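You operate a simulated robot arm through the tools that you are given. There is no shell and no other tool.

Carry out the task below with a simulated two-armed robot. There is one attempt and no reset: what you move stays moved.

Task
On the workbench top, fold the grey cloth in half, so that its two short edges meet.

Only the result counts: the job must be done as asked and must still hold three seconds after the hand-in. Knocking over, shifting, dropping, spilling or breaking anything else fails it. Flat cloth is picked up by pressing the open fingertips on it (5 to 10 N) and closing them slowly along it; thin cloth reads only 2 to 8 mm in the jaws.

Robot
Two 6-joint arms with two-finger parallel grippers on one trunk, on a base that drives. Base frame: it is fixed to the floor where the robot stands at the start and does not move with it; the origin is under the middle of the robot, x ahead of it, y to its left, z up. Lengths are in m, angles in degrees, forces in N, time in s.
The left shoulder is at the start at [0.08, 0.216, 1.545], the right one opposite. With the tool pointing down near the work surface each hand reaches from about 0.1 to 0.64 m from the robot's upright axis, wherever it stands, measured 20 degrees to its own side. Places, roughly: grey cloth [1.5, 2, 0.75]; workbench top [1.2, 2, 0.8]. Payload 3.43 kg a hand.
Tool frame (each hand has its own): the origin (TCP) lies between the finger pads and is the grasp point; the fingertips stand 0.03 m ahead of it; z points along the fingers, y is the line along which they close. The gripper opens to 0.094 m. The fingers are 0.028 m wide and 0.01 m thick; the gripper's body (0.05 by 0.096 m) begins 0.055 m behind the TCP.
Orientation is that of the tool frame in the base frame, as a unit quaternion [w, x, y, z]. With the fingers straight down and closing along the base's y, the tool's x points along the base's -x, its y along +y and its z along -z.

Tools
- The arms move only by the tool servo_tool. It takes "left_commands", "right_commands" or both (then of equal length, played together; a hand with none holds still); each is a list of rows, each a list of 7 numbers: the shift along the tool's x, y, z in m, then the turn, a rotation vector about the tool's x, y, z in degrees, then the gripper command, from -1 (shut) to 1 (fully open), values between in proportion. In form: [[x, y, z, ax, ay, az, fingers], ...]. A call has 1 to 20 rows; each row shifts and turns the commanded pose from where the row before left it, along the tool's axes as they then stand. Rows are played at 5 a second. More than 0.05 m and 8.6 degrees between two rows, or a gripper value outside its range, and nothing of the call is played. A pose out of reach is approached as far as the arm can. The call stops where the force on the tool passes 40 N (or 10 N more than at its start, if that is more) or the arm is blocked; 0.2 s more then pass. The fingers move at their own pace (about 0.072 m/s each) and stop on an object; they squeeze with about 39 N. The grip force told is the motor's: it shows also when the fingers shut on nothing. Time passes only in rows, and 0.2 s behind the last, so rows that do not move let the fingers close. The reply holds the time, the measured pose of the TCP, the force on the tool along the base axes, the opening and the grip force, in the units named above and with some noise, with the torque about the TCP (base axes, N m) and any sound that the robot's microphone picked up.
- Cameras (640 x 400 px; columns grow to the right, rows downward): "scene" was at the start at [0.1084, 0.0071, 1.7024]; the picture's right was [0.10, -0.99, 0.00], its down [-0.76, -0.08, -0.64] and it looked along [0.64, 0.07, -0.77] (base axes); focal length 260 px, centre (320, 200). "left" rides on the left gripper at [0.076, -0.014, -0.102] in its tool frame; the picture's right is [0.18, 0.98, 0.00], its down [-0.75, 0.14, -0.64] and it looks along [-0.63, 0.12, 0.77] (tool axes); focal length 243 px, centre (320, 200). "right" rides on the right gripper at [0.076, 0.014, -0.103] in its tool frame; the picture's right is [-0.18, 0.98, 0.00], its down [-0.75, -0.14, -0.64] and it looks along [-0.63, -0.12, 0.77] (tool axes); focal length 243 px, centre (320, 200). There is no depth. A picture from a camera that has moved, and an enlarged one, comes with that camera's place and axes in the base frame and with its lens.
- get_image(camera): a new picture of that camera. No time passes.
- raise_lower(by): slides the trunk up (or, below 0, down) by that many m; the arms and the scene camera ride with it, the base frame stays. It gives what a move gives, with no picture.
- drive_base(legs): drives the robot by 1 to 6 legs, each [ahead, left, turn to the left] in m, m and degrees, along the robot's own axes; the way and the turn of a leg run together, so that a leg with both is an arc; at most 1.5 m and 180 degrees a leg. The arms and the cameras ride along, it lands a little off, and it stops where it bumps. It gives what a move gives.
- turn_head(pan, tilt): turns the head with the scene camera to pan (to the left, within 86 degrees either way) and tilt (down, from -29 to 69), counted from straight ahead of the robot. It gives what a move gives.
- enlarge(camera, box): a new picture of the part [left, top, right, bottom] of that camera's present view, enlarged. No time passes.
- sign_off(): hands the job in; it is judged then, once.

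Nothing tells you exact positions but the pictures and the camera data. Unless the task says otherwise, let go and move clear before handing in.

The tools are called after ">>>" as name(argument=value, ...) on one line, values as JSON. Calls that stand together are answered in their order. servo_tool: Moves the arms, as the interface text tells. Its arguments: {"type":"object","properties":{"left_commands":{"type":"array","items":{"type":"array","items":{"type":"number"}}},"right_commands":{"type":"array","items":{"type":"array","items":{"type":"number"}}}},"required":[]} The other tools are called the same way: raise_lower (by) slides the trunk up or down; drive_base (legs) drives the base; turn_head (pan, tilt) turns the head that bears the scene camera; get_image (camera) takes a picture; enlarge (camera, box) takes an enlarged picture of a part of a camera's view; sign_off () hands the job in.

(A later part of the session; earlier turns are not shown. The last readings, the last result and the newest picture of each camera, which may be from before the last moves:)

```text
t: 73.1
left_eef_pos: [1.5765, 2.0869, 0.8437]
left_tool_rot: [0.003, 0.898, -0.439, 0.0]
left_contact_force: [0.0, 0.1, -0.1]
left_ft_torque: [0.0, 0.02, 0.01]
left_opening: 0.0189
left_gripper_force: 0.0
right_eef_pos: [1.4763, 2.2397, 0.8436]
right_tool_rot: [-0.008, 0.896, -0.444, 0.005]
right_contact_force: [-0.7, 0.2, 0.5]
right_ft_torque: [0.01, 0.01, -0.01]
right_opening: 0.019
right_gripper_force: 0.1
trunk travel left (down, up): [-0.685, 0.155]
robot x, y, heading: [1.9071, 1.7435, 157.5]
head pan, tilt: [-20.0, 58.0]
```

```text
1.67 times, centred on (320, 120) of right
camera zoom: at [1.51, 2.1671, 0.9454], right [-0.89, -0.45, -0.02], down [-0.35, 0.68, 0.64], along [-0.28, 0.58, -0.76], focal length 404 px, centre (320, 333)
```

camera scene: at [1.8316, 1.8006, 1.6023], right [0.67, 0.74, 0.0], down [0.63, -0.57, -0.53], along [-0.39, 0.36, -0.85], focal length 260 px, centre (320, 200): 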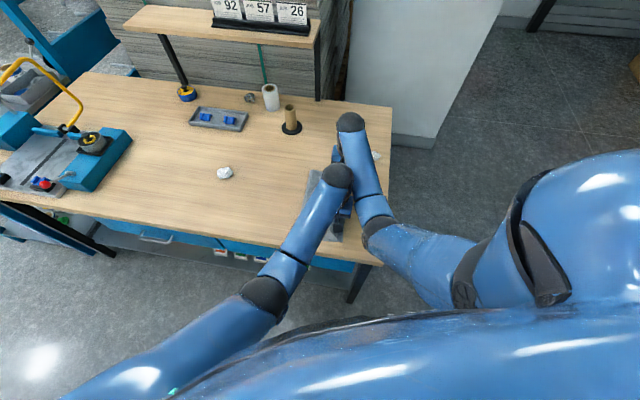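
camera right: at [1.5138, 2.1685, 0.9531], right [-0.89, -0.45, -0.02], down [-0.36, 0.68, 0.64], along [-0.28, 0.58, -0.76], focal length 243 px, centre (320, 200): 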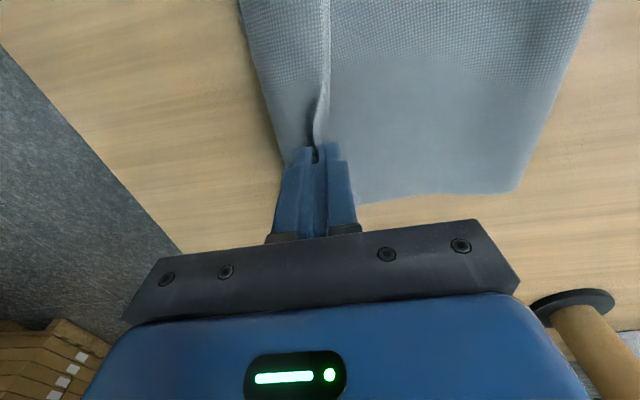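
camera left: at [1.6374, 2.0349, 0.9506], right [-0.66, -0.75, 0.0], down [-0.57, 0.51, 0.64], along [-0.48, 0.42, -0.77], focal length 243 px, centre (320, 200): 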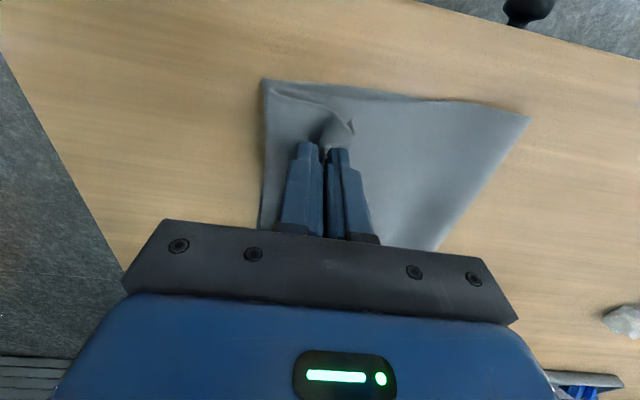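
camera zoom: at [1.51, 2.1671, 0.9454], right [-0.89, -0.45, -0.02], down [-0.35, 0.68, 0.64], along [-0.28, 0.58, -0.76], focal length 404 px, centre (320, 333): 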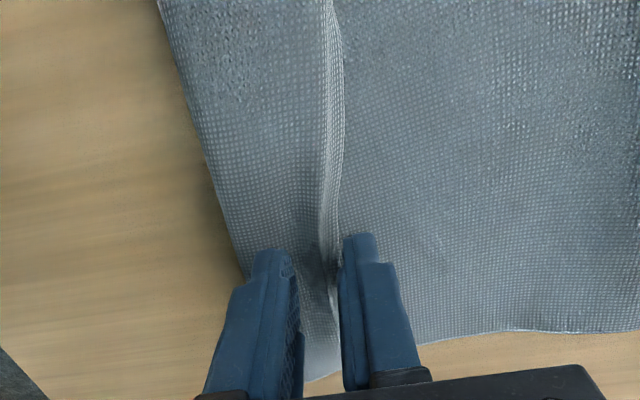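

The fold worked, but the view shows the held strip ended up doubled back: the free edge lies on top about 4 cm short of the right edge, pointing left. I lift both hands straight up to inspect the whole state before correcting it.

>>> servo_tool(left_commands=[[0, 0, -0.01, 0, 0, 0, -0.5], [0, 0, -0.02, 0, 0, 0, -0.5], [0, 0, -0.03, 0, 0, 0, -0.5], [0, 0, -0.03, 0, 0, 0, -0.5], [0, 0, -0.02, 0, 0, 0, -0.5], [0, 0, 0, 0, 0, 0, -0.5]], right_commands=[[0, 0, -0.01, 0, 0, 0, -0.5], [0, 0, -0.02, 0, 0, 0, -0.5], [0, 0, -0.03, 0, 0, 0, -0.5], [0, 0, -0.03, 0, 0, 0, -0.5], [0, 0, -0.02, 0, 0, 0, -0.5], [0, 0, 0, 0, 0, 0, -0.5]])

>>> get_image(camera="left")

>>> get_image(camera="right")

```text
t: 74.2
left_eef_pos: [1.5742, 2.083, 0.9312]
left_tool_rot: [0.007, 0.9, -0.436, -0.002]
left_contact_force: [-3.5, -2.3, -2.1]
left_ft_torque: [0.12, -0.29, 0.03]
left_opening: 0.0236
left_gripper_force: 0.0
right_eef_pos: [1.4756, 2.2342, 0.9313]
right_tool_rot: [-0.01, 0.896, -0.443, 0.005]
right_contact_force: [0.3, -0.5, -0.4]
right_ft_torque: [0.03, 0.02, 0.03]
right_opening: 0.0235
right_gripper_force: 0.0
trunk travel left (down, up): [-0.685, 0.155]
robot x, y, heading: [1.9099, 1.7433, 157.7]
head pan, tilt: [-20.0, 58.0]
stopped in row 5 (left hand): the force on the tool passed its limit at 74 N (the readings are from after the stop); the commanded pose is now the measured one
```

```text
taken
camera left: at [1.6332, 2.0328, 1.0333], right [-0.66, -0.75, 0.01], down [-0.57, 0.51, 0.64], along [-0.49, 0.41, -0.77], focal length 243 px, centre (320, 200)
```

left: 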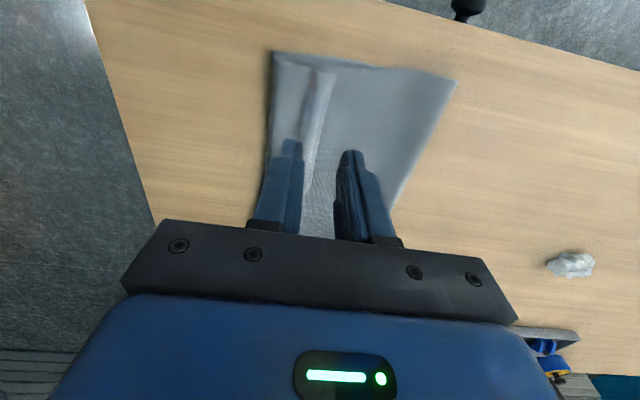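

```text
taken
camera right: at [1.508, 2.1627, 1.0327], right [-0.89, -0.45, -0.02], down [-0.36, 0.68, 0.65], along [-0.28, 0.58, -0.76], focal length 243 px, centre (320, 200)
```

right: 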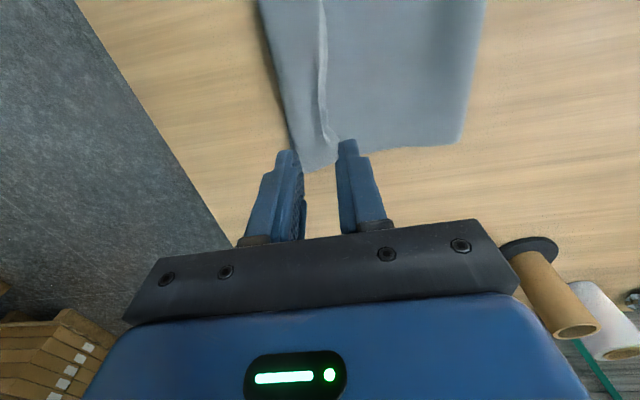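

The left hand bumped something while rising, most likely the right forearm. I check the scene view before moving further.

>>> get_image(camera="scene")

>>> enlarge(camera="left", box=[220, 20, 480, 240])

>>> enlarge(camera="right", box=[220, 0, 500, 200])

```text
taken
camera scene: at [1.8312, 1.8002, 1.6022], right [0.67, 0.74, 0.0], down [0.63, -0.57, -0.53], along [-0.39, 0.36, -0.85], focal length 260 px, centre (320, 200)
```

scene: 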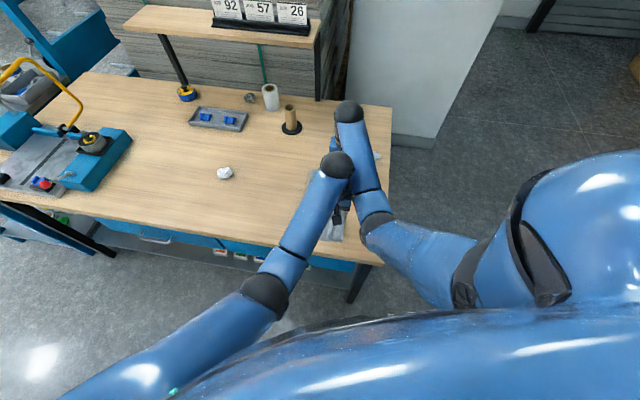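

```text
1.82 times, centred on (350, 130) of left
camera zoom: at [1.6332, 2.0328, 1.0333], right [-0.66, -0.75, 0.01], down [-0.57, 0.51, 0.64], along [-0.49, 0.41, -0.77], focal length 441 px, centre (266, 327)
```

zoom: 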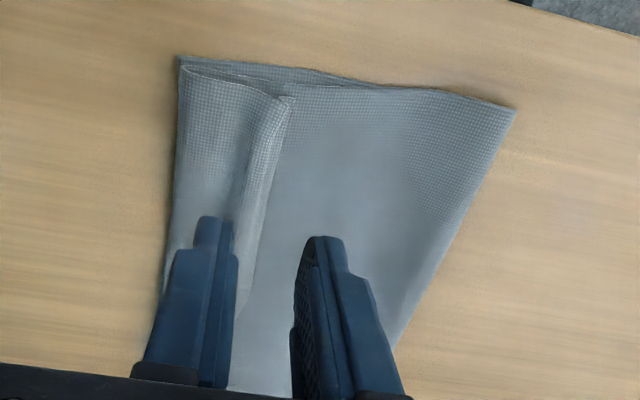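

```text
2.00 times, centred on (360, 100) of right
camera zoom: at [1.508, 2.1627, 1.0327], right [-0.89, -0.45, -0.02], down [-0.36, 0.68, 0.65], along [-0.28, 0.58, -0.76], focal length 485 px, centre (240, 400)
```

zoom: 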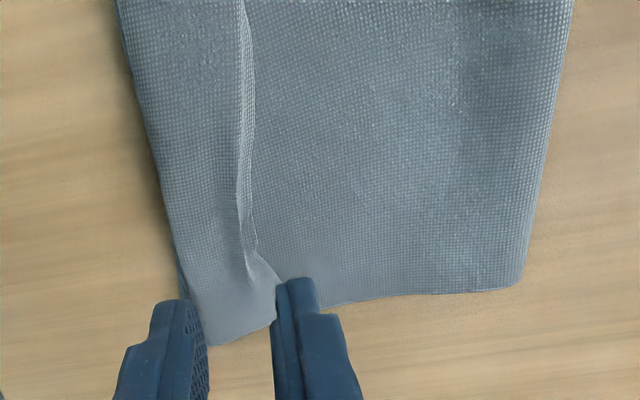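

The flap is about 4–5 cm wide along the whole edge, the fold line is at e1≈2.40 and the free edge at about 2.513 (near) to 2.532 (far). I'll re-grip the free edge, lift it and lay it over with tension. First I separate the arms and shift the base to the right for more clearance between them.

>>> servo_tool(left_commands=[[0, 0.015, 0, 0, 0, 0, -0.5], [0, 0.015, 0, 0, 0, 0, -0.5], [0, 0, 0, 0, 0, 0, -0.5]], right_commands=[[-0.005, -0.015, -0.01, 0, 0, 0, -0.5], [-0.005, -0.015, -0.01, 0, 0, 0, -0.5], [0, 0, 0, 0, 0, 0, -0.5]])

>>> drive_base(legs=[[-0.0642, -0.113, 0]])

>>> get_image(camera="scene")

```text
t: 75.0
left_eef_pos: [1.551, 2.0651, 0.9314]
left_tool_rot: [0.008, 0.9, -0.437, -0.001]
left_contact_force: [0.6, -0.7, 0.0]
left_ft_torque: [0.01, -0.01, 0.0]
left_opening: 0.0237
left_gripper_force: 0.0
right_eef_pos: [1.4914, 2.2606, 0.9517]
right_tool_rot: [-0.011, 0.897, -0.442, 0.004]
right_contact_force: [0.6, -0.2, 0.5]
right_ft_torque: [0.01, 0.0, 0.0]
right_opening: 0.0235
right_gripper_force: 0.1
trunk travel left (down, up): [-0.685, 0.155]
robot x, y, heading: [1.9091, 1.7416, 157.7]
head pan, tilt: [-20.0, 58.0]
```

```text
t: 76.2
left_eef_pos: [1.6506, 2.1441, 0.9323]
left_tool_rot: [0.007, 0.9, -0.436, -0.001]
left_contact_force: [-0.4, 0.4, 0.0]
left_ft_torque: [-0.01, -0.01, 0.03]
left_opening: 0.0236
left_gripper_force: 0.1
right_eef_pos: [1.591, 2.3384, 0.9513]
right_tool_rot: [-0.01, 0.897, -0.442, 0.003]
right_contact_force: [-0.3, 0.2, 0.3]
right_ft_torque: [-0.04, -0.01, -0.02]
right_opening: 0.0234
right_gripper_force: 0.0
trunk travel left (down, up): [-0.685, 0.155]
robot x, y, heading: [2.0078, 1.8253, 157.8]
head pan, tilt: [-20.0, 58.0]
```

```text
taken
camera scene: at [1.931, 1.8792, 1.6022], right [0.67, 0.74, 0.0], down [0.63, -0.57, -0.53], along [-0.39, 0.36, -0.85], focal length 260 px, centre (320, 200)
```

scene: 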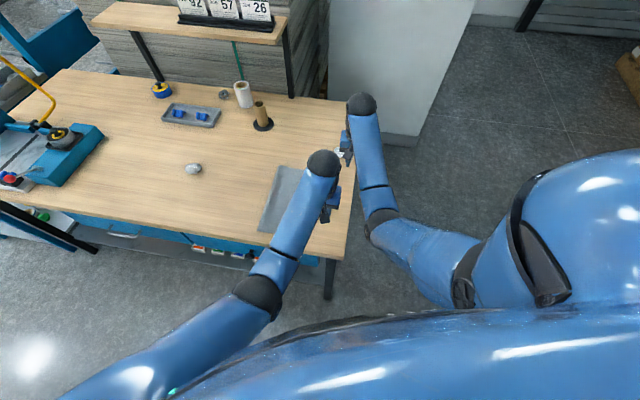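

Arms are separated and the base moved right. I bring both hands back over the free edge of the flap at z≈0.90 and check alignment.

>>> servo_tool(left_commands=[[-0.002, 0.022, 0, 0, 0, 0, -0.5], [-0.002, 0.022, 0, 0, 0, 0, -0.5], [-0.002, 0.022, 0.015, 0, 0, 0, -0.5], [-0.002, 0.023, 0.018, 0, 0, 0, -0.5], [0, 0, 0, 0, 0, 0, -0.5]], right_commands=[[0.001, 0.035, 0, 0, 0, 0, -0.5], [0.001, 0.035, 0, 0, 0, 0, -0.5], [0.001, 0.035, 0.02, 0, 0, 0, -0.5], [0.002, 0.036, 0.03, 0, 0, 0, -0.5], [0, 0, 0, 0, 0, 0, -0.5]])

>>> get_image(camera="left")

>>> get_image(camera="right")

>>> get_image(camera="scene")

```text
t: 77.4
left_eef_pos: [1.5777, 2.0948, 0.8996]
left_tool_rot: [0.007, 0.9, -0.435, -0.002]
left_contact_force: [-0.3, -0.7, -0.2]
left_ft_torque: [0.01, 0.04, 0.02]
left_opening: 0.0236
left_gripper_force: 0.0
right_eef_pos: [1.4852, 2.2502, 0.8996]
right_tool_rot: [-0.01, 0.897, -0.441, 0.002]
right_contact_force: [0.3, -0.1, 0.8]
right_ft_torque: [0.0, -0.01, 0.01]
right_opening: 0.0236
right_gripper_force: 0.1
trunk travel left (down, up): [-0.685, 0.155]
robot x, y, heading: [2.0154, 1.82, 157.5]
head pan, tilt: [-20.0, 58.0]
```

```text
taken
camera left: at [1.6354, 2.0434, 1.0028], right [-0.66, -0.75, 0.01], down [-0.57, 0.51, 0.64], along [-0.49, 0.41, -0.77], focal length 243 px, centre (320, 200)
```

left: 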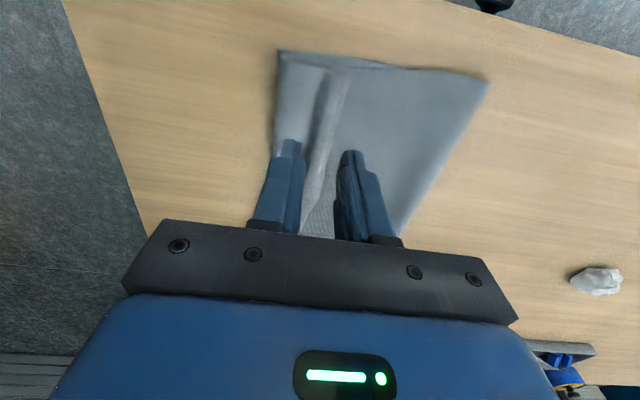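

```text
taken
camera right: at [1.5192, 2.1789, 1.0012], right [-0.89, -0.45, -0.02], down [-0.36, 0.67, 0.65], along [-0.28, 0.58, -0.76], focal length 243 px, centre (320, 200)
```

right: 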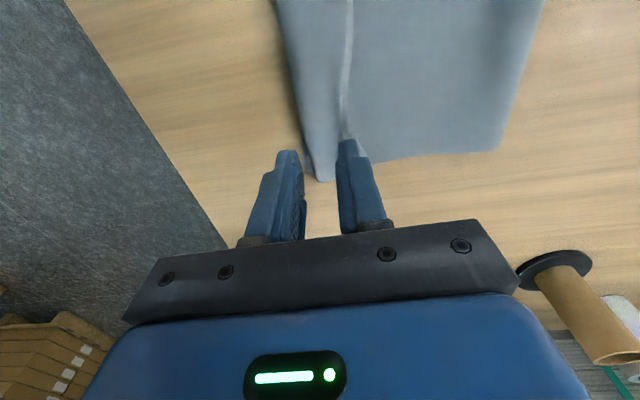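

```text
taken
camera scene: at [1.9332, 1.8807, 1.6022], right [0.67, 0.74, 0.0], down [0.63, -0.57, -0.53], along [-0.39, 0.36, -0.85], focal length 260 px, centre (320, 200)
```

scene: 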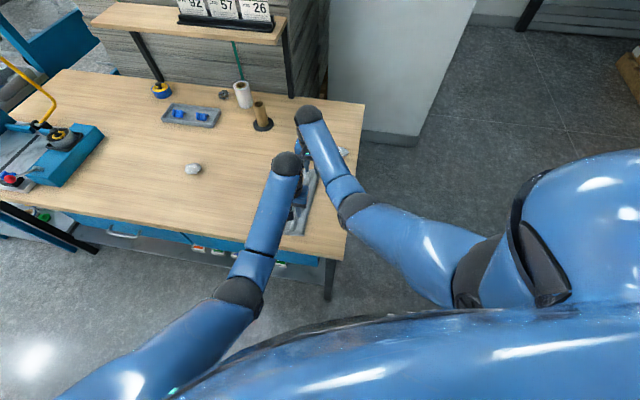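

>>> enlarge(camera="left", box=[240, 40, 400, 240])

>>> enlarge(camera="right", box=[240, 0, 400, 200])

```text
2.00 times, centred on (320, 140) of left
camera zoom: at [1.6354, 2.0434, 1.0028], right [-0.66, -0.75, 0.01], down [-0.57, 0.51, 0.64], along [-0.49, 0.41, -0.77], focal length 485 px, centre (320, 320)
```

zoom: 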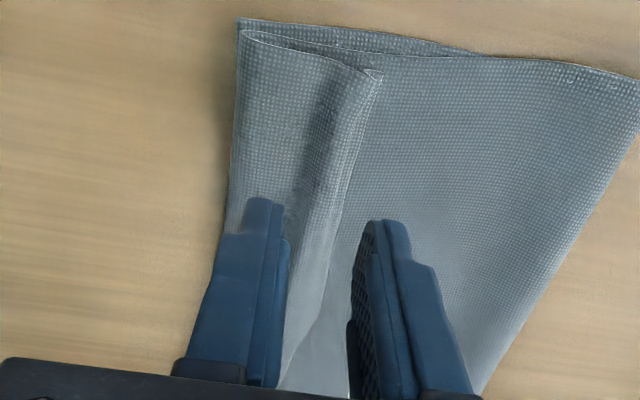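

```text
2.00 times, centred on (320, 100) of right
camera zoom: at [1.5192, 2.1789, 1.0012], right [-0.89, -0.45, -0.02], down [-0.36, 0.67, 0.65], along [-0.28, 0.58, -0.76], focal length 485 px, centre (320, 400)
```

zoom: 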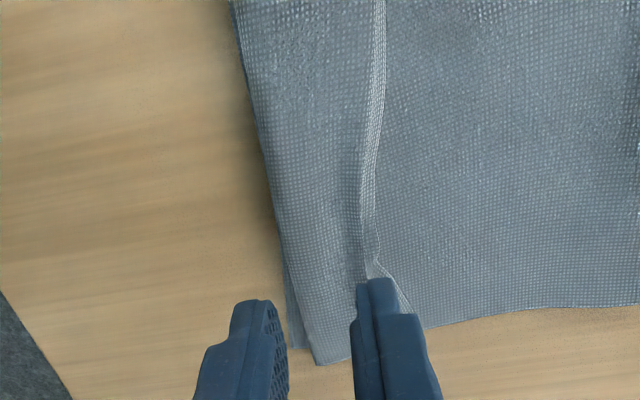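

Near the free edge the flap has a small raised ridge that is easy to pinch. I shift both hands so the ridge sits between the fingers and lower towards it.

>>> servo_tool(left_commands=[[0, 0.005, 0.015, 0, 0, 0, -0.5], [0, 0, 0.02, 0, 0, 0, -0.5], [0, 0, 0.018, 0, 0, 0, -0.5], [0, 0, 0, 0, 0, 0, -0.5]], right_commands=[[0, 0.01, 0.015, 0, 0, 0, -0.5], [0, 0, 0.02, 0, 0, 0, -0.5], [0, 0, 0.018, 0, 0, 0, -0.5], [0, 0, 0, 0, 0, 0, -0.5]])

>>> enlarge(camera="left", box=[240, 40, 400, 240])

>>> enlarge(camera="right", box=[240, 40, 400, 240])

```text
t: 78.4
left_eef_pos: [1.5727, 2.0887, 0.848]
left_tool_rot: [0.007, 0.9, -0.435, -0.002]
left_contact_force: [0.1, -0.1, 0.9]
left_ft_torque: [0.02, 0.01, -0.02]
left_opening: 0.0237
left_gripper_force: 0.0
right_eef_pos: [1.4776, 2.2448, 0.8467]
right_tool_rot: [-0.011, 0.897, -0.441, 0.003]
right_contact_force: [0.2, 0.1, 1.4]
right_ft_torque: [0.01, 0.01, -0.01]
right_opening: 0.0234
right_gripper_force: 0.1
trunk travel left (down, up): [-0.685, 0.155]
robot x, y, heading: [2.0153, 1.8252, 158.1]
head pan, tilt: [-20.0, 58.0]
```

```text
2.00 times, centred on (320, 140) of left
camera zoom: at [1.6321, 2.039, 0.9504], right [-0.66, -0.75, 0.01], down [-0.57, 0.51, 0.64], along [-0.49, 0.41, -0.77], focal length 485 px, centre (320, 320)
```

zoom: 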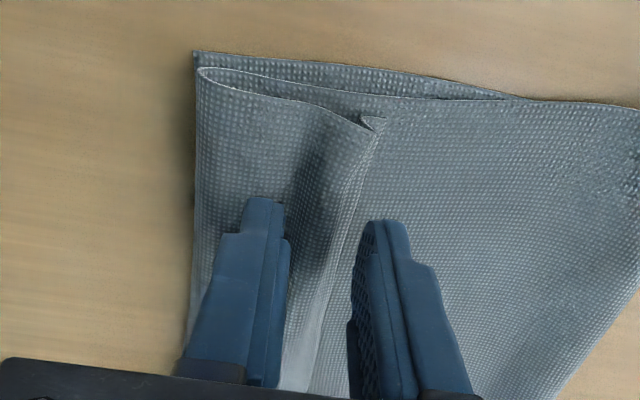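

```text
2.00 times, centred on (320, 140) of right
camera zoom: at [1.5112, 2.1741, 0.947], right [-0.89, -0.45, -0.02], down [-0.36, 0.67, 0.65], along [-0.28, 0.58, -0.76], focal length 485 px, centre (320, 320)
```

zoom: 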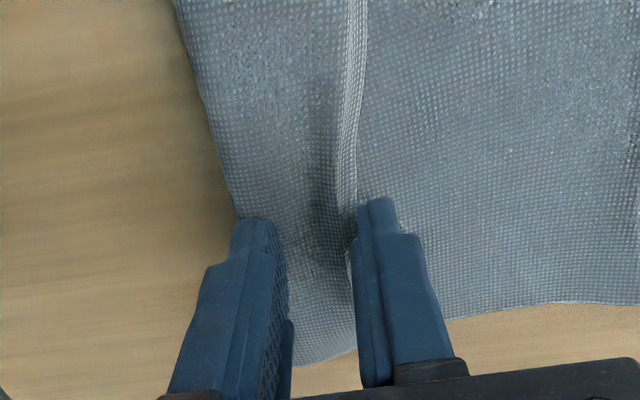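

The ridge and free edge now lie between the fingers on both hands. I lower in small steps to contact.

>>> servo_tool(left_commands=[[0, 0, 0.003, 0, 0, 0, -0.5], [0, 0, 0.003, 0, 0, 0, -0.5], [0, 0, 0.002, 0, 0, 0, -0.5], [0, 0, 0.002, 0, 0, 0, -0.5], [0, 0, 0, 0, 0, 0, -0.5]], right_commands=[[0, 0, 0.003, 0, 0, 0, -0.5], [0, 0, 0.003, 0, 0, 0, -0.5], [0, 0, 0.002, 0, 0, 0, -0.5], [0, 0, 0.002, 0, 0, 0, -0.5], [0, 0, 0, 0, 0, 0, -0.5]])

```text
t: 79.6
left_eef_pos: [1.5739, 2.0906, 0.8362]
left_tool_rot: [0.006, 0.9, -0.435, -0.003]
left_contact_force: [0.0, 0.1, 0.0]
left_ft_torque: [-0.02, 0.01, 0.01]
left_opening: 0.0233
left_gripper_force: 0.0
right_eef_pos: [1.4771, 2.2471, 0.8356]
right_tool_rot: [-0.01, 0.897, -0.441, 0.002]
right_contact_force: [0.9, -0.3, 0.1]
right_ft_torque: [0.0, 0.0, -0.02]
right_opening: 0.0235
right_gripper_force: 0.1
trunk travel left (down, up): [-0.685, 0.155]
robot x, y, heading: [2.0084, 1.8234, 157.4]
head pan, tilt: [-20.0, 58.0]
```

>>> servo_tool(left_commands=[[0, 0, 0.001, 0, 0, 0, -0.5], [0, 0, 0.001, 0, 0, 0, -0.5], [0, 0, 0, 0, 0, 0, -0.5]], right_commands=[[0, 0, 0.001, 0, 0, 0, -0.5], [0, 0, 0.001, 0, 0, 0, -0.5], [0, 0, 0, 0, 0, 0, -0.5]])

>>> enlarge(camera="left", box=[240, 40, 400, 240])

>>> enlarge(camera="right", box=[240, 40, 400, 240])

```text
t: 80.4
left_eef_pos: [1.5738, 2.0915, 0.8342]
left_tool_rot: [0.008, 0.9, -0.435, -0.001]
left_contact_force: [0.3, 0.1, -0.5]
left_ft_torque: [-0.02, 0.0, 0.02]
left_opening: 0.0235
left_gripper_force: 0.0
right_eef_pos: [1.4776, 2.247, 0.8331]
right_tool_rot: [-0.01, 0.897, -0.441, 0.002]
right_contact_force: [0.5, 0.0, 1.6]
right_ft_torque: [0.0, -0.01, 0.05]
right_opening: 0.0233
right_gripper_force: 0.0
trunk travel left (down, up): [-0.685, 0.155]
robot x, y, heading: [2.0113, 1.8253, 157.8]
head pan, tilt: [-20.0, 58.0]
```

```text
2.00 times, centred on (320, 140) of left
camera zoom: at [1.6327, 2.0402, 0.9378], right [-0.66, -0.75, 0.01], down [-0.57, 0.51, 0.64], along [-0.49, 0.41, -0.77], focal length 485 px, centre (320, 320)
```

zoom: 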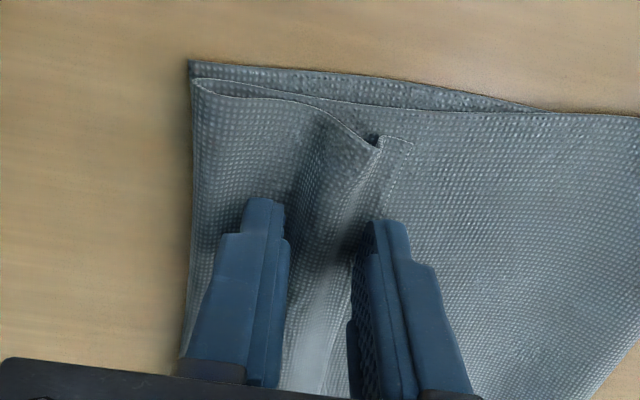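

```text
2.00 times, centred on (320, 140) of right
camera zoom: at [1.5107, 2.1757, 0.9345], right [-0.89, -0.45, -0.02], down [-0.36, 0.67, 0.65], along [-0.28, 0.58, -0.76], focal length 485 px, centre (320, 320)
```

zoom: 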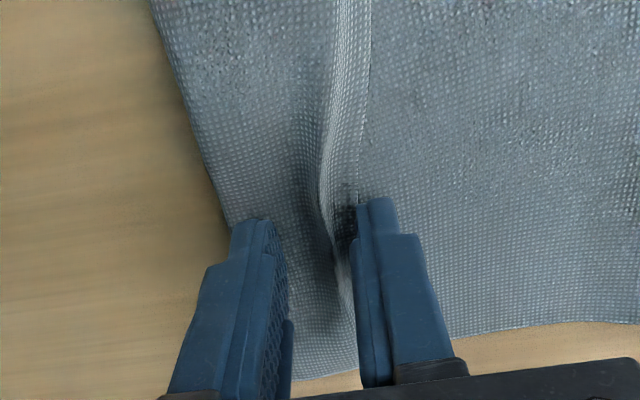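

The fingertips are starting to touch the flap. I press slightly further.

>>> servo_tool(left_commands=[[0, 0, 0.001, 0, 0, 0, -0.5], [0, 0, 0.001, 0, 0, 0, -0.5], [0, 0, 0, 0, 0, 0, -0.5]], right_commands=[[0, 0, 0.001, 0, 0, 0, -0.5], [0, 0, 0, 0, 0, 0, -0.5], [0, 0, 0, 0, 0, 0, -0.5]])

```text
t: 81.2
left_eef_pos: [1.5746, 2.0917, 0.834]
left_tool_rot: [0.007, 0.9, -0.436, -0.002]
left_contact_force: [-0.7, -1.4, 3.0]
left_ft_torque: [0.03, -0.03, 0.0]
left_opening: 0.0237
left_gripper_force: 0.1
right_eef_pos: [1.478, 2.245, 0.8326]
right_tool_rot: [-0.01, 0.897, -0.442, 0.002]
right_contact_force: [-1.7, 0.6, 3.8]
right_ft_torque: [0.05, 0.02, -0.01]
right_opening: 0.0237
right_gripper_force: 0.1
trunk travel left (down, up): [-0.685, 0.155]
robot x, y, heading: [2.0115, 1.8226, 157.6]
head pan, tilt: [-20.0, 58.0]
```

Contact is light (3–4 N) and the ridge already stands between the fingers, so I close slowly now to catch only the flap.

>>> servo_tool(left_commands=[[0, 0, 0.0004, 0, 0, 0, -0.55], [0, 0, 0, 0, 0, 0, -0.6], [0, 0, 0, 0, 0, 0, -0.65], [0, 0, 0, 0, 0, 0, -0.7], [0, 0, 0, 0, 0, 0, -0.75], [0, 0, 0, 0, 0, 0, -0.8]], right_commands=[[0, 0, 0.0004, 0, 0, 0, -0.55], [0, 0, 0, 0, 0, 0, -0.6], [0, 0, 0, 0, 0, 0, -0.65], [0, 0, 0, 0, 0, 0, -0.7], [0, 0, 0, 0, 0, 0, -0.75], [0, 0, 0, 0, 0, 0, -0.8]])

>>> enlarge(camera="left", box=[240, 40, 400, 240])

>>> enlarge(camera="right", box=[240, 40, 400, 240])

```text
t: 82.6
left_eef_pos: [1.5749, 2.0921, 0.8326]
left_tool_rot: [0.007, 0.9, -0.435, -0.002]
left_contact_force: [-0.6, 1.0, 8.1]
left_ft_torque: [0.07, -0.04, 0.02]
left_opening: 0.0093
left_gripper_force: 0.1
right_eef_pos: [1.4786, 2.245, 0.8327]
right_tool_rot: [-0.01, 0.898, -0.441, 0.002]
right_contact_force: [1.3, 0.6, 7.6]
right_ft_torque: [0.03, -0.01, 0.0]
right_opening: 0.0104
right_gripper_force: 0.8
trunk travel left (down, up): [-0.685, 0.155]
robot x, y, heading: [2.0129, 1.8249, 157.6]
head pan, tilt: [-20.0, 58.0]
```

```text
2.00 times, centred on (320, 140) of left
camera zoom: at [1.6334, 2.0406, 0.9357], right [-0.66, -0.75, 0.01], down [-0.57, 0.51, 0.64], along [-0.49, 0.41, -0.77], focal length 485 px, centre (320, 320)
```

zoom: 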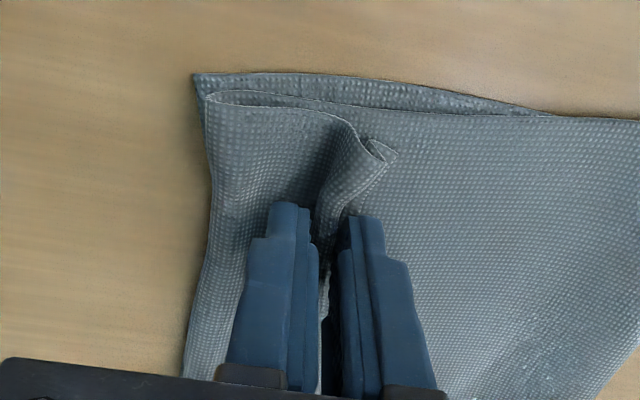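

```text
2.00 times, centred on (320, 140) of right
camera zoom: at [1.5119, 2.1746, 0.9339], right [-0.89, -0.45, -0.02], down [-0.36, 0.67, 0.65], along [-0.28, 0.58, -0.76], focal length 485 px, centre (320, 320)
```

zoom: 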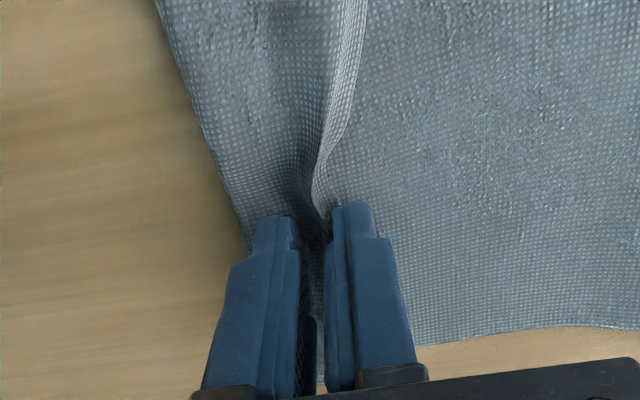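

Both hands are gathering only the flap's ridge near the free edge. I finish closing.

>>> servo_tool(left_commands=[[0, 0, 0, 0, 0, 0, -0.85], [0, 0, 0, 0, 0, 0, -0.9], [0, 0, 0, 0, 0, 0, -0.95], [0, 0, 0, 0, 0, 0, -1], [0, 0, 0, 0, 0, 0, -1], [0, 0, 0, 0, 0, 0, -1]], right_commands=[[0, 0, 0, 0, 0, 0, -0.85], [0, 0, 0, 0, 0, 0, -0.9], [0, 0, 0, 0, 0, 0, -0.95], [0, 0, 0, 0, 0, 0, -1], [0, 0, 0, 0, 0, 0, -1], [0, 0, 0, 0, 0, 0, -1]])

>>> servo_tool(left_commands=[[0, 0, -0.01, 0, 0, 0, -1], [0, 0, -0.01, 0, 0, 0, -1], [0, 0, -0.01, 0, 0, 0, -1], [0, 0, 0, 0, 0, 0, -1]], right_commands=[[0, 0, -0.01, 0, 0, 0, -1], [0, 0, -0.01, 0, 0, 0, -1], [0, 0, -0.01, 0, 0, 0, -1], [0, 0, 0, 0, 0, 0, -1]])

>>> enlarge(camera="left", box=[200, 20, 440, 240])

>>> enlarge(camera="right", box=[200, 0, 440, 220])

```text
t: 84.0
left_eef_pos: [1.5744, 2.0911, 0.8323]
left_tool_rot: [0.008, 0.9, -0.435, -0.002]
left_contact_force: [-1.0, 0.9, 8.1]
left_ft_torque: [0.04, -0.02, -0.05]
left_opening: 0.0023
left_gripper_force: 36.6
right_eef_pos: [1.4783, 2.2458, 0.8338]
right_tool_rot: [-0.009, 0.897, -0.441, 0.002]
right_contact_force: [1.6, 0.5, 8.2]
right_ft_torque: [0.02, -0.06, -0.03]
right_opening: 0.0024
right_gripper_force: 37.3
trunk travel left (down, up): [-0.685, 0.155]
robot x, y, heading: [2.0105, 1.8242, 157.6]
head pan, tilt: [-20.0, 58.0]
```

```text
t: 85.0
left_eef_pos: [1.5737, 2.0921, 0.862]
left_tool_rot: [0.007, 0.9, -0.435, 0.0]
left_contact_force: [-0.6, 0.0, -0.3]
left_ft_torque: [0.02, 0.01, -0.01]
left_opening: 0.0023
left_gripper_force: 36.5
right_eef_pos: [1.4769, 2.2458, 0.862]
right_tool_rot: [-0.01, 0.897, -0.442, 0.003]
right_contact_force: [0.7, -1.1, 0.4]
right_ft_torque: [-0.03, -0.01, -0.02]
right_opening: 0.0023
right_gripper_force: 37.0
trunk travel left (down, up): [-0.685, 0.155]
robot x, y, heading: [2.0099, 1.8213, 157.6]
head pan, tilt: [-20.0, 58.0]
```

```text
1.82 times, centred on (320, 130) of left
camera zoom: at [1.6327, 2.0414, 0.9659], right [-0.66, -0.75, 0.01], down [-0.57, 0.51, 0.64], along [-0.49, 0.41, -0.77], focal length 441 px, centre (320, 327)
```

zoom: 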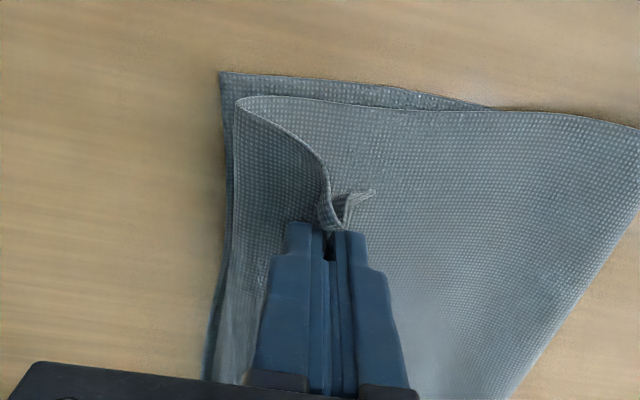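

```text
1.82 times, centred on (320, 110) of right
camera zoom: at [1.5103, 2.1741, 0.9622], right [-0.89, -0.45, -0.02], down [-0.36, 0.67, 0.65], along [-0.28, 0.58, -0.76], focal length 441 px, centre (320, 364)
```

zoom: 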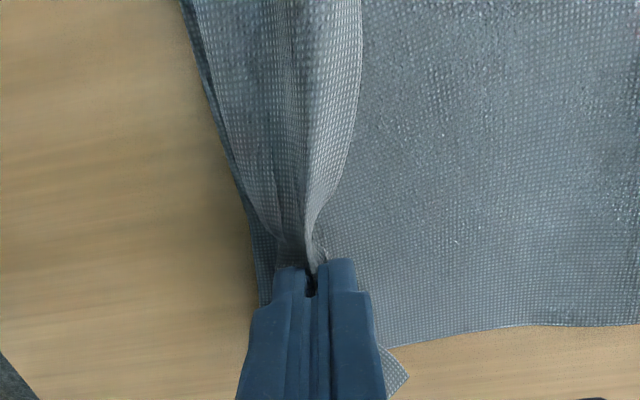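

Both hands hold only the flap near its free edge (2.3 mm each), and the lower layer stays put. I lift it up and slightly left so the top layer unrolls and pulls straight from the correct fold line.

>>> servo_tool(left_commands=[[0, 0.008, -0.018, 0, 0, 0, -1], [0, 0.008, -0.018, 0, 0, 0, -1], [0, 0.008, -0.018, 0, 0, 0, -1], [0, 0.008, -0.018, 0, 0, 0, -1], [0, 0.008, -0.018, 0, 0, 0, -1], [0, 0.008, -0.018, 0, 0, 0, -1], [0, 0, 0, 0, 0, 0, -1]], right_commands=[[0, 0.0095, -0.018, 0, 0, 0, -1], [0, 0.0095, -0.018, 0, 0, 0, -1], [0, 0.0095, -0.018, 0, 0, 0, -1], [0, 0.0095, -0.018, 0, 0, 0, -1], [0, 0.0095, -0.018, 0, 0, 0, -1], [0, 0.0095, -0.018, 0, 0, 0, -1], [0, 0, 0, 0, 0, 0, -1]])

>>> get_image(camera="left")

>>> get_image(camera="right")

>>> get_image(camera="scene")

```text
t: 86.6
left_eef_pos: [1.5321, 2.068, 0.9592]
left_tool_rot: [0.007, 0.9, -0.435, -0.001]
left_contact_force: [0.0, -0.8, -0.2]
left_ft_torque: [-0.02, -0.03, 0.0]
left_opening: 0.0022
left_gripper_force: 37.1
left hand out of reach, approached as far as the arm can: row 6
right_eef_pos: [1.4309, 2.2073, 0.968]
right_tool_rot: [-0.01, 0.897, -0.441, 0.003]
right_contact_force: [0.4, -0.2, -0.3]
right_ft_torque: [-0.03, -0.01, -0.03]
right_opening: 0.0022
right_gripper_force: 36.9
trunk travel left (down, up): [-0.685, 0.155]
robot x, y, heading: [2.0116, 1.8218, 157.7]
head pan, tilt: [-20.0, 58.0]
```

```text
taken
camera left: at [1.5911, 2.0179, 1.0632], right [-0.66, -0.75, 0.01], down [-0.57, 0.51, 0.64], along [-0.49, 0.41, -0.77], focal length 243 px, centre (320, 200)
```

left: 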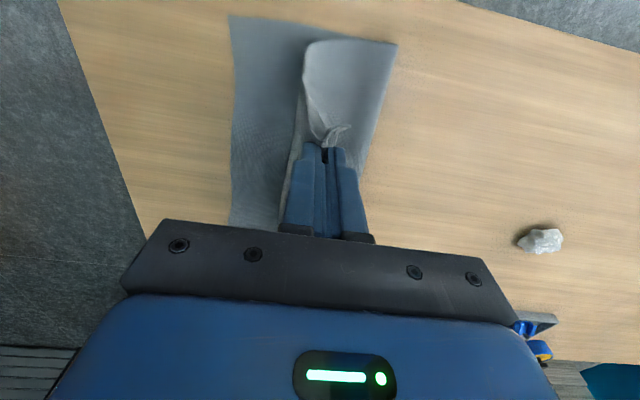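

```text
taken
camera right: at [1.4644, 2.1376, 1.0691], right [-0.89, -0.45, -0.02], down [-0.36, 0.67, 0.65], along [-0.28, 0.58, -0.76], focal length 243 px, centre (320, 200)
```

right: 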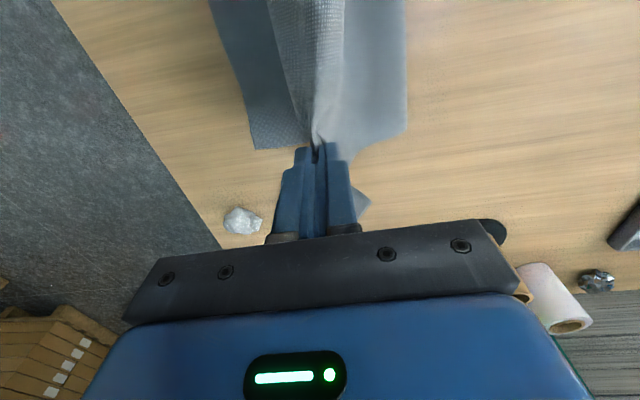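

```text
taken
camera scene: at [1.9333, 1.8813, 1.6022], right [0.67, 0.74, 0.0], down [0.63, -0.57, -0.53], along [-0.39, 0.36, -0.85], focal length 260 px, centre (320, 200)
```

scene: 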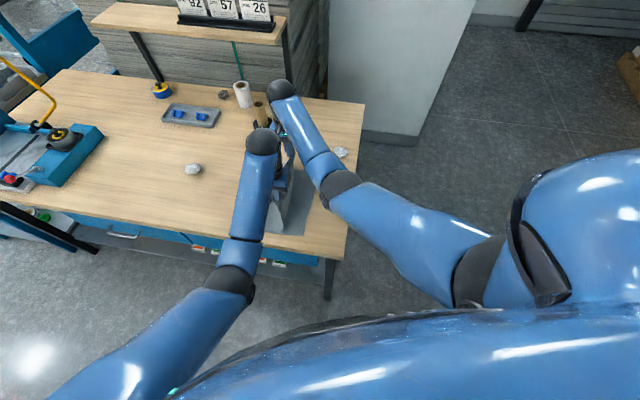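

The top layer still has slack because the path was too low, so the fold line did not roll to the middle. I'll re-open the fold by driving the base left 0.25 m with the edge held, let the cloth lie flat to the true centre line, and then fold again along a higher, taut arc.

>>> drive_base(legs=[[0.0617, 0.1087, 0], [0.0617, 0.1087, 0]])

>>> get_image(camera="left")

>>> get_image(camera="right")

>>> get_image(camera="scene")

```text
t: 88.8
left_eef_pos: [1.3376, 1.9166, 0.9606]
left_tool_rot: [0.007, 0.9, -0.436, -0.002]
left_contact_force: [0.1, 0.7, -0.5]
left_ft_torque: [-0.01, -0.01, -0.01]
left_opening: 0.0021
left_gripper_force: 37.5
right_eef_pos: [1.2367, 2.0569, 0.9681]
right_tool_rot: [-0.009, 0.896, -0.443, 0.003]
right_contact_force: [0.8, 0.0, 0.0]
right_ft_torque: [0.02, -0.01, 0.0]
right_opening: 0.0024
right_gripper_force: 37.0
trunk travel left (down, up): [-0.685, 0.155]
robot x, y, heading: [1.8134, 1.6734, 157.5]
head pan, tilt: [-20.0, 58.0]
```

```text
taken
camera left: at [1.3963, 1.866, 1.0635], right [-0.66, -0.75, 0.02], down [-0.57, 0.51, 0.64], along [-0.49, 0.41, -0.77], focal length 243 px, centre (320, 200)
```

left: 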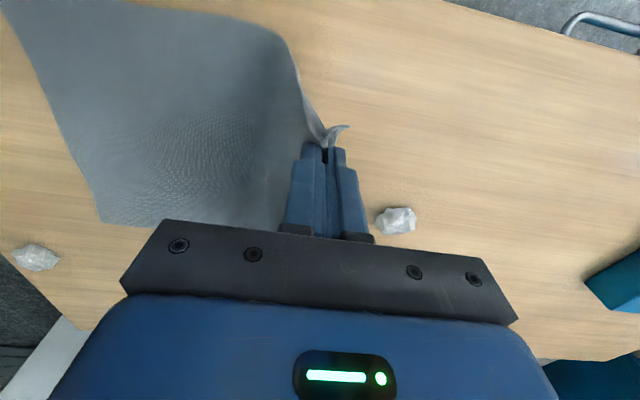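

```text
taken
camera right: at [1.2698, 1.9862, 1.0693], right [-0.89, -0.45, -0.02], down [-0.35, 0.68, 0.65], along [-0.28, 0.58, -0.76], focal length 243 px, centre (320, 200)
```

right: 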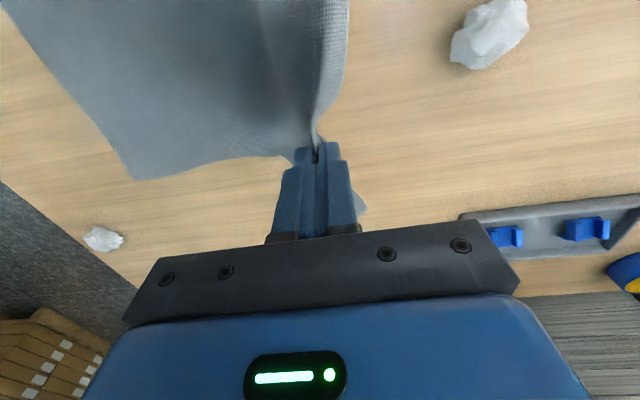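

```text
taken
camera scene: at [1.7383, 1.7284, 1.6023], right [0.68, 0.74, 0.0], down [0.62, -0.57, -0.53], along [-0.39, 0.36, -0.85], focal length 260 px, centre (320, 200)
```

scene: 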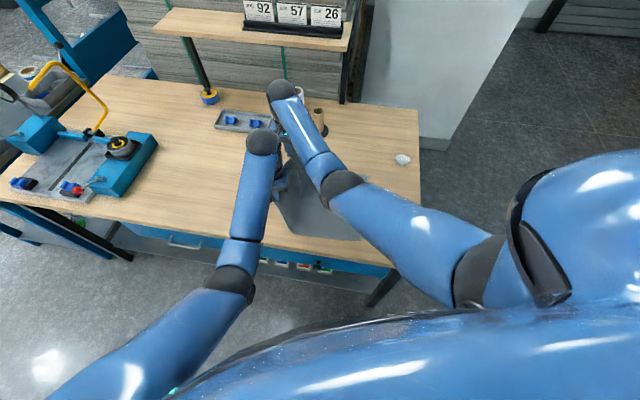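

The fold is re-opened; the whole cloth slid about 5 cm left in the process, with its right edge now at e1≈2.50–2.51, which is fine. The true centre line is now at e1≈2.303. I move the hands toward it and raise the trunk for a taut, nearly vertical hang.

>>> servo_tool(left_commands=[[0, -0.012, 0, 0, 0, 0, -1], [0, -0.012, 0, 0, 0, 0, -1], [0, -0.013, 0, 0, 0, 0, -1], [0, -0.013, 0, 0, 0, 0, -1], [0, 0, 0, 0, 0, 0, -1]], right_commands=[[0, -0.013, 0.002, 0, 0, 0, -1], [0, -0.013, 0.002, 0, 0, 0, -1], [0, -0.013, 0.002, 0, 0, 0, -1], [0, -0.014, 0.001, 0, 0, 0, -1], [0, 0, 0, 0, 0, 0, -1]])

>>> raise_lower(by=0.045)

>>> get_image(camera="left")

>>> get_image(camera="right")

```text
t: 90.0
left_eef_pos: [1.3748, 1.9476, 0.9592]
left_tool_rot: [0.007, 0.9, -0.436, -0.002]
left_contact_force: [-0.2, -0.4, -0.3]
left_ft_torque: [0.0, 0.0, 0.0]
left_opening: 0.0025
left_gripper_force: 37.0
right_eef_pos: [1.2775, 2.0907, 0.9615]
right_tool_rot: [-0.01, 0.896, -0.444, 0.003]
right_contact_force: [0.3, -0.5, 0.0]
right_ft_torque: [0.01, 0.02, -0.03]
right_opening: 0.0025
right_gripper_force: 37.3
trunk travel left (down, up): [-0.685, 0.155]
robot x, y, heading: [1.8134, 1.6674, 157.3]
head pan, tilt: [-20.0, 58.0]
```

```text
t: 90.8
left_eef_pos: [1.3729, 1.9471, 1.0039]
left_tool_rot: [0.006, 0.9, -0.436, -0.002]
left_contact_force: [0.1, -1.2, -0.1]
left_ft_torque: [0.0, 0.03, -0.04]
left_opening: 0.0023
left_gripper_force: 37.0
right_eef_pos: [1.2763, 2.0898, 1.0061]
right_tool_rot: [-0.01, 0.896, -0.443, 0.003]
right_contact_force: [-0.2, 0.6, 0.2]
right_ft_torque: [-0.04, 0.0, -0.02]
right_opening: 0.0023
right_gripper_force: 36.8
trunk travel left (down, up): [-0.73, 0.11]
robot x, y, heading: [1.8141, 1.6667, 157.7]
head pan, tilt: [-20.0, 58.0]
```

```text
taken
camera left: at [1.4334, 1.8958, 1.1066], right [-0.66, -0.75, 0.01], down [-0.57, 0.51, 0.64], along [-0.49, 0.41, -0.77], focal length 243 px, centre (320, 200)
```

left: 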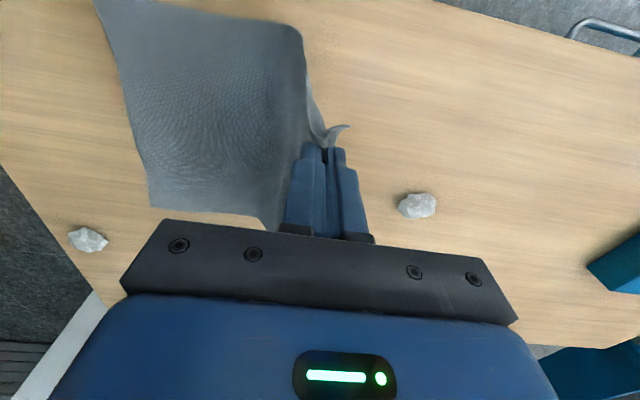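

```text
taken
camera right: at [1.3102, 2.0184, 1.1074], right [-0.89, -0.45, -0.02], down [-0.35, 0.68, 0.65], along [-0.28, 0.58, -0.76], focal length 243 px, centre (320, 200)
```

right: 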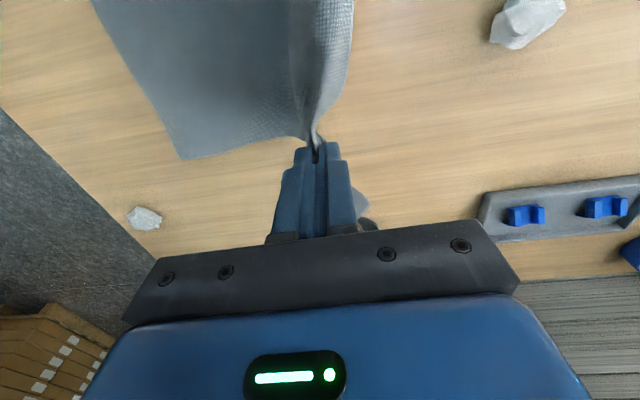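

The cloth now hangs taut above the centre line (right edge at e1≈2.502 near, 2.511 far). I continue over the centre line at nearly constant height.

>>> servo_tool(left_commands=[[0, -0.009, 0.002, 0, 0, 0, -1], [0, -0.009, 0.003, 0, 0, 0, -1], [0, -0.008, 0.004, 0, 0, 0, -1], [0, -0.008, 0.005, 0, 0, 0, -1], [0, 0, 0, 0, 0, 0, -1]], right_commands=[[0, -0.009, 0.002, 0, 0, 0, -1], [0, -0.009, 0.003, 0, 0, 0, -1], [0, -0.008, 0.004, 0, 0, 0, -1], [0, -0.008, 0.007, 0, 0, 0, -1], [0, 0, 0, 0, 0, 0, -1]])

>>> drive_base(legs=[[-0.0247, -0.0435, 0]])

>>> get_image(camera="left")

>>> get_image(camera="right")

```text
t: 92.0
left_eef_pos: [1.4012, 1.9676, 0.9892]
left_tool_rot: [0.007, 0.899, -0.438, -0.002]
left_contact_force: [0.4, -0.1, -0.7]
left_ft_torque: [-0.02, -0.01, -0.04]
left_opening: 0.0022
left_gripper_force: 36.9
right_eef_pos: [1.3044, 2.1111, 0.9904]
right_tool_rot: [-0.01, 0.896, -0.443, 0.003]
right_contact_force: [-0.4, 0.1, 0.2]
right_ft_torque: [0.0, 0.04, -0.01]
right_opening: 0.0022
right_gripper_force: 37.0
trunk travel left (down, up): [-0.73, 0.11]
robot x, y, heading: [1.8125, 1.6737, 157.5]
head pan, tilt: [-20.0, 58.0]
```

```text
t: 93.0
left_eef_pos: [1.4328, 1.9928, 0.9882]
left_tool_rot: [0.002, 0.9, -0.436, 0.0]
left_contact_force: [-0.4, -0.1, -1.1]
left_ft_torque: [0.05, -0.04, -0.02]
left_opening: 0.0023
left_gripper_force: 37.1
right_eef_pos: [1.337, 2.1333, 0.9898]
right_tool_rot: [-0.013, 0.897, -0.442, 0.006]
right_contact_force: [-0.3, -0.4, 0.0]
right_ft_torque: [0.04, -0.08, 0.0]
right_opening: 0.0024
right_gripper_force: 36.8
trunk travel left (down, up): [-0.73, 0.11]
robot x, y, heading: [1.8539, 1.6982, 157.7]
head pan, tilt: [-20.0, 58.0]
```

```text
taken
camera left: at [1.4908, 1.9411, 1.0914], right [-0.66, -0.75, 0.01], down [-0.58, 0.51, 0.64], along [-0.49, 0.42, -0.77], focal length 243 px, centre (320, 200)
```

left: 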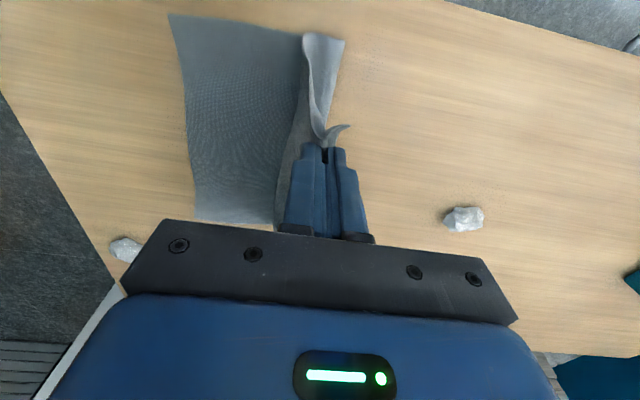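

```text
taken
camera right: at [1.3688, 2.0625, 1.0905], right [-0.89, -0.45, -0.03], down [-0.36, 0.67, 0.65], along [-0.27, 0.59, -0.76], focal length 243 px, centre (320, 200)
```

right: 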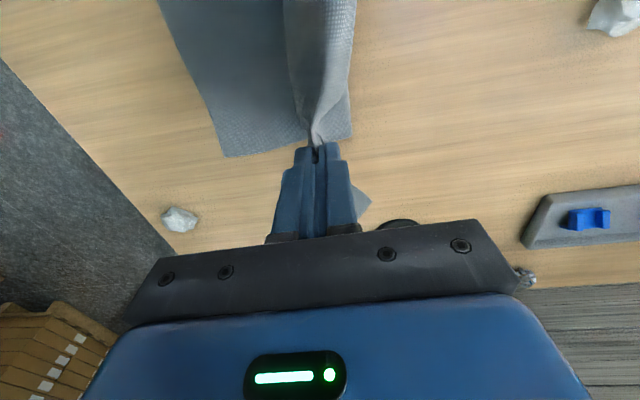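

>>> get_image(camera="scene")

>>> enlarge(camera="scene", box=[220, 60, 420, 260])

```text
taken
camera scene: at [1.7647, 1.7488, 1.6469], right [0.67, 0.74, 0.01], down [0.63, -0.57, -0.53], along [-0.38, 0.36, -0.85], focal length 260 px, centre (320, 200)
```

scene: 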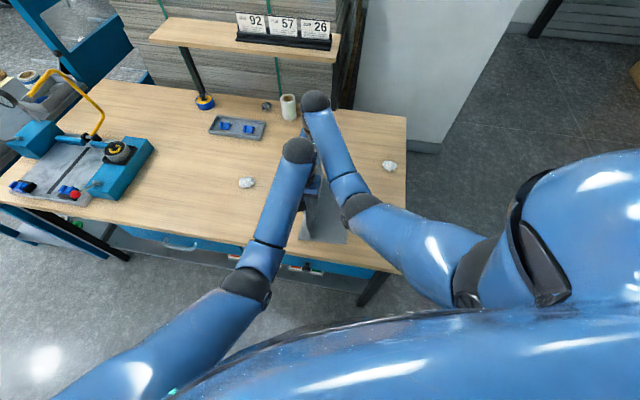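

```text
2.00 times, centred on (320, 160) of scene
camera zoom: at [1.7647, 1.7488, 1.6469], right [0.67, 0.74, 0.01], down [0.63, -0.57, -0.53], along [-0.38, 0.36, -0.85], focal length 521 px, centre (320, 280)
```

zoom: 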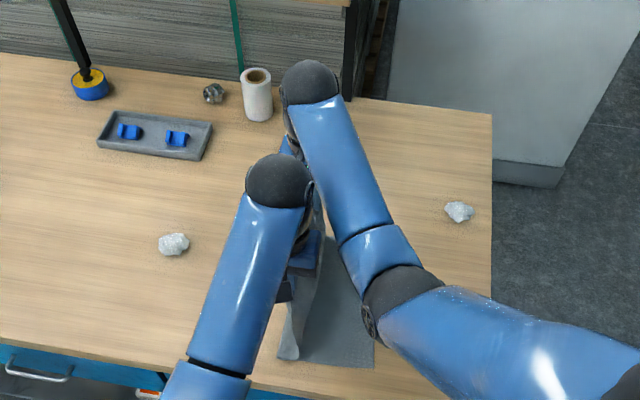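

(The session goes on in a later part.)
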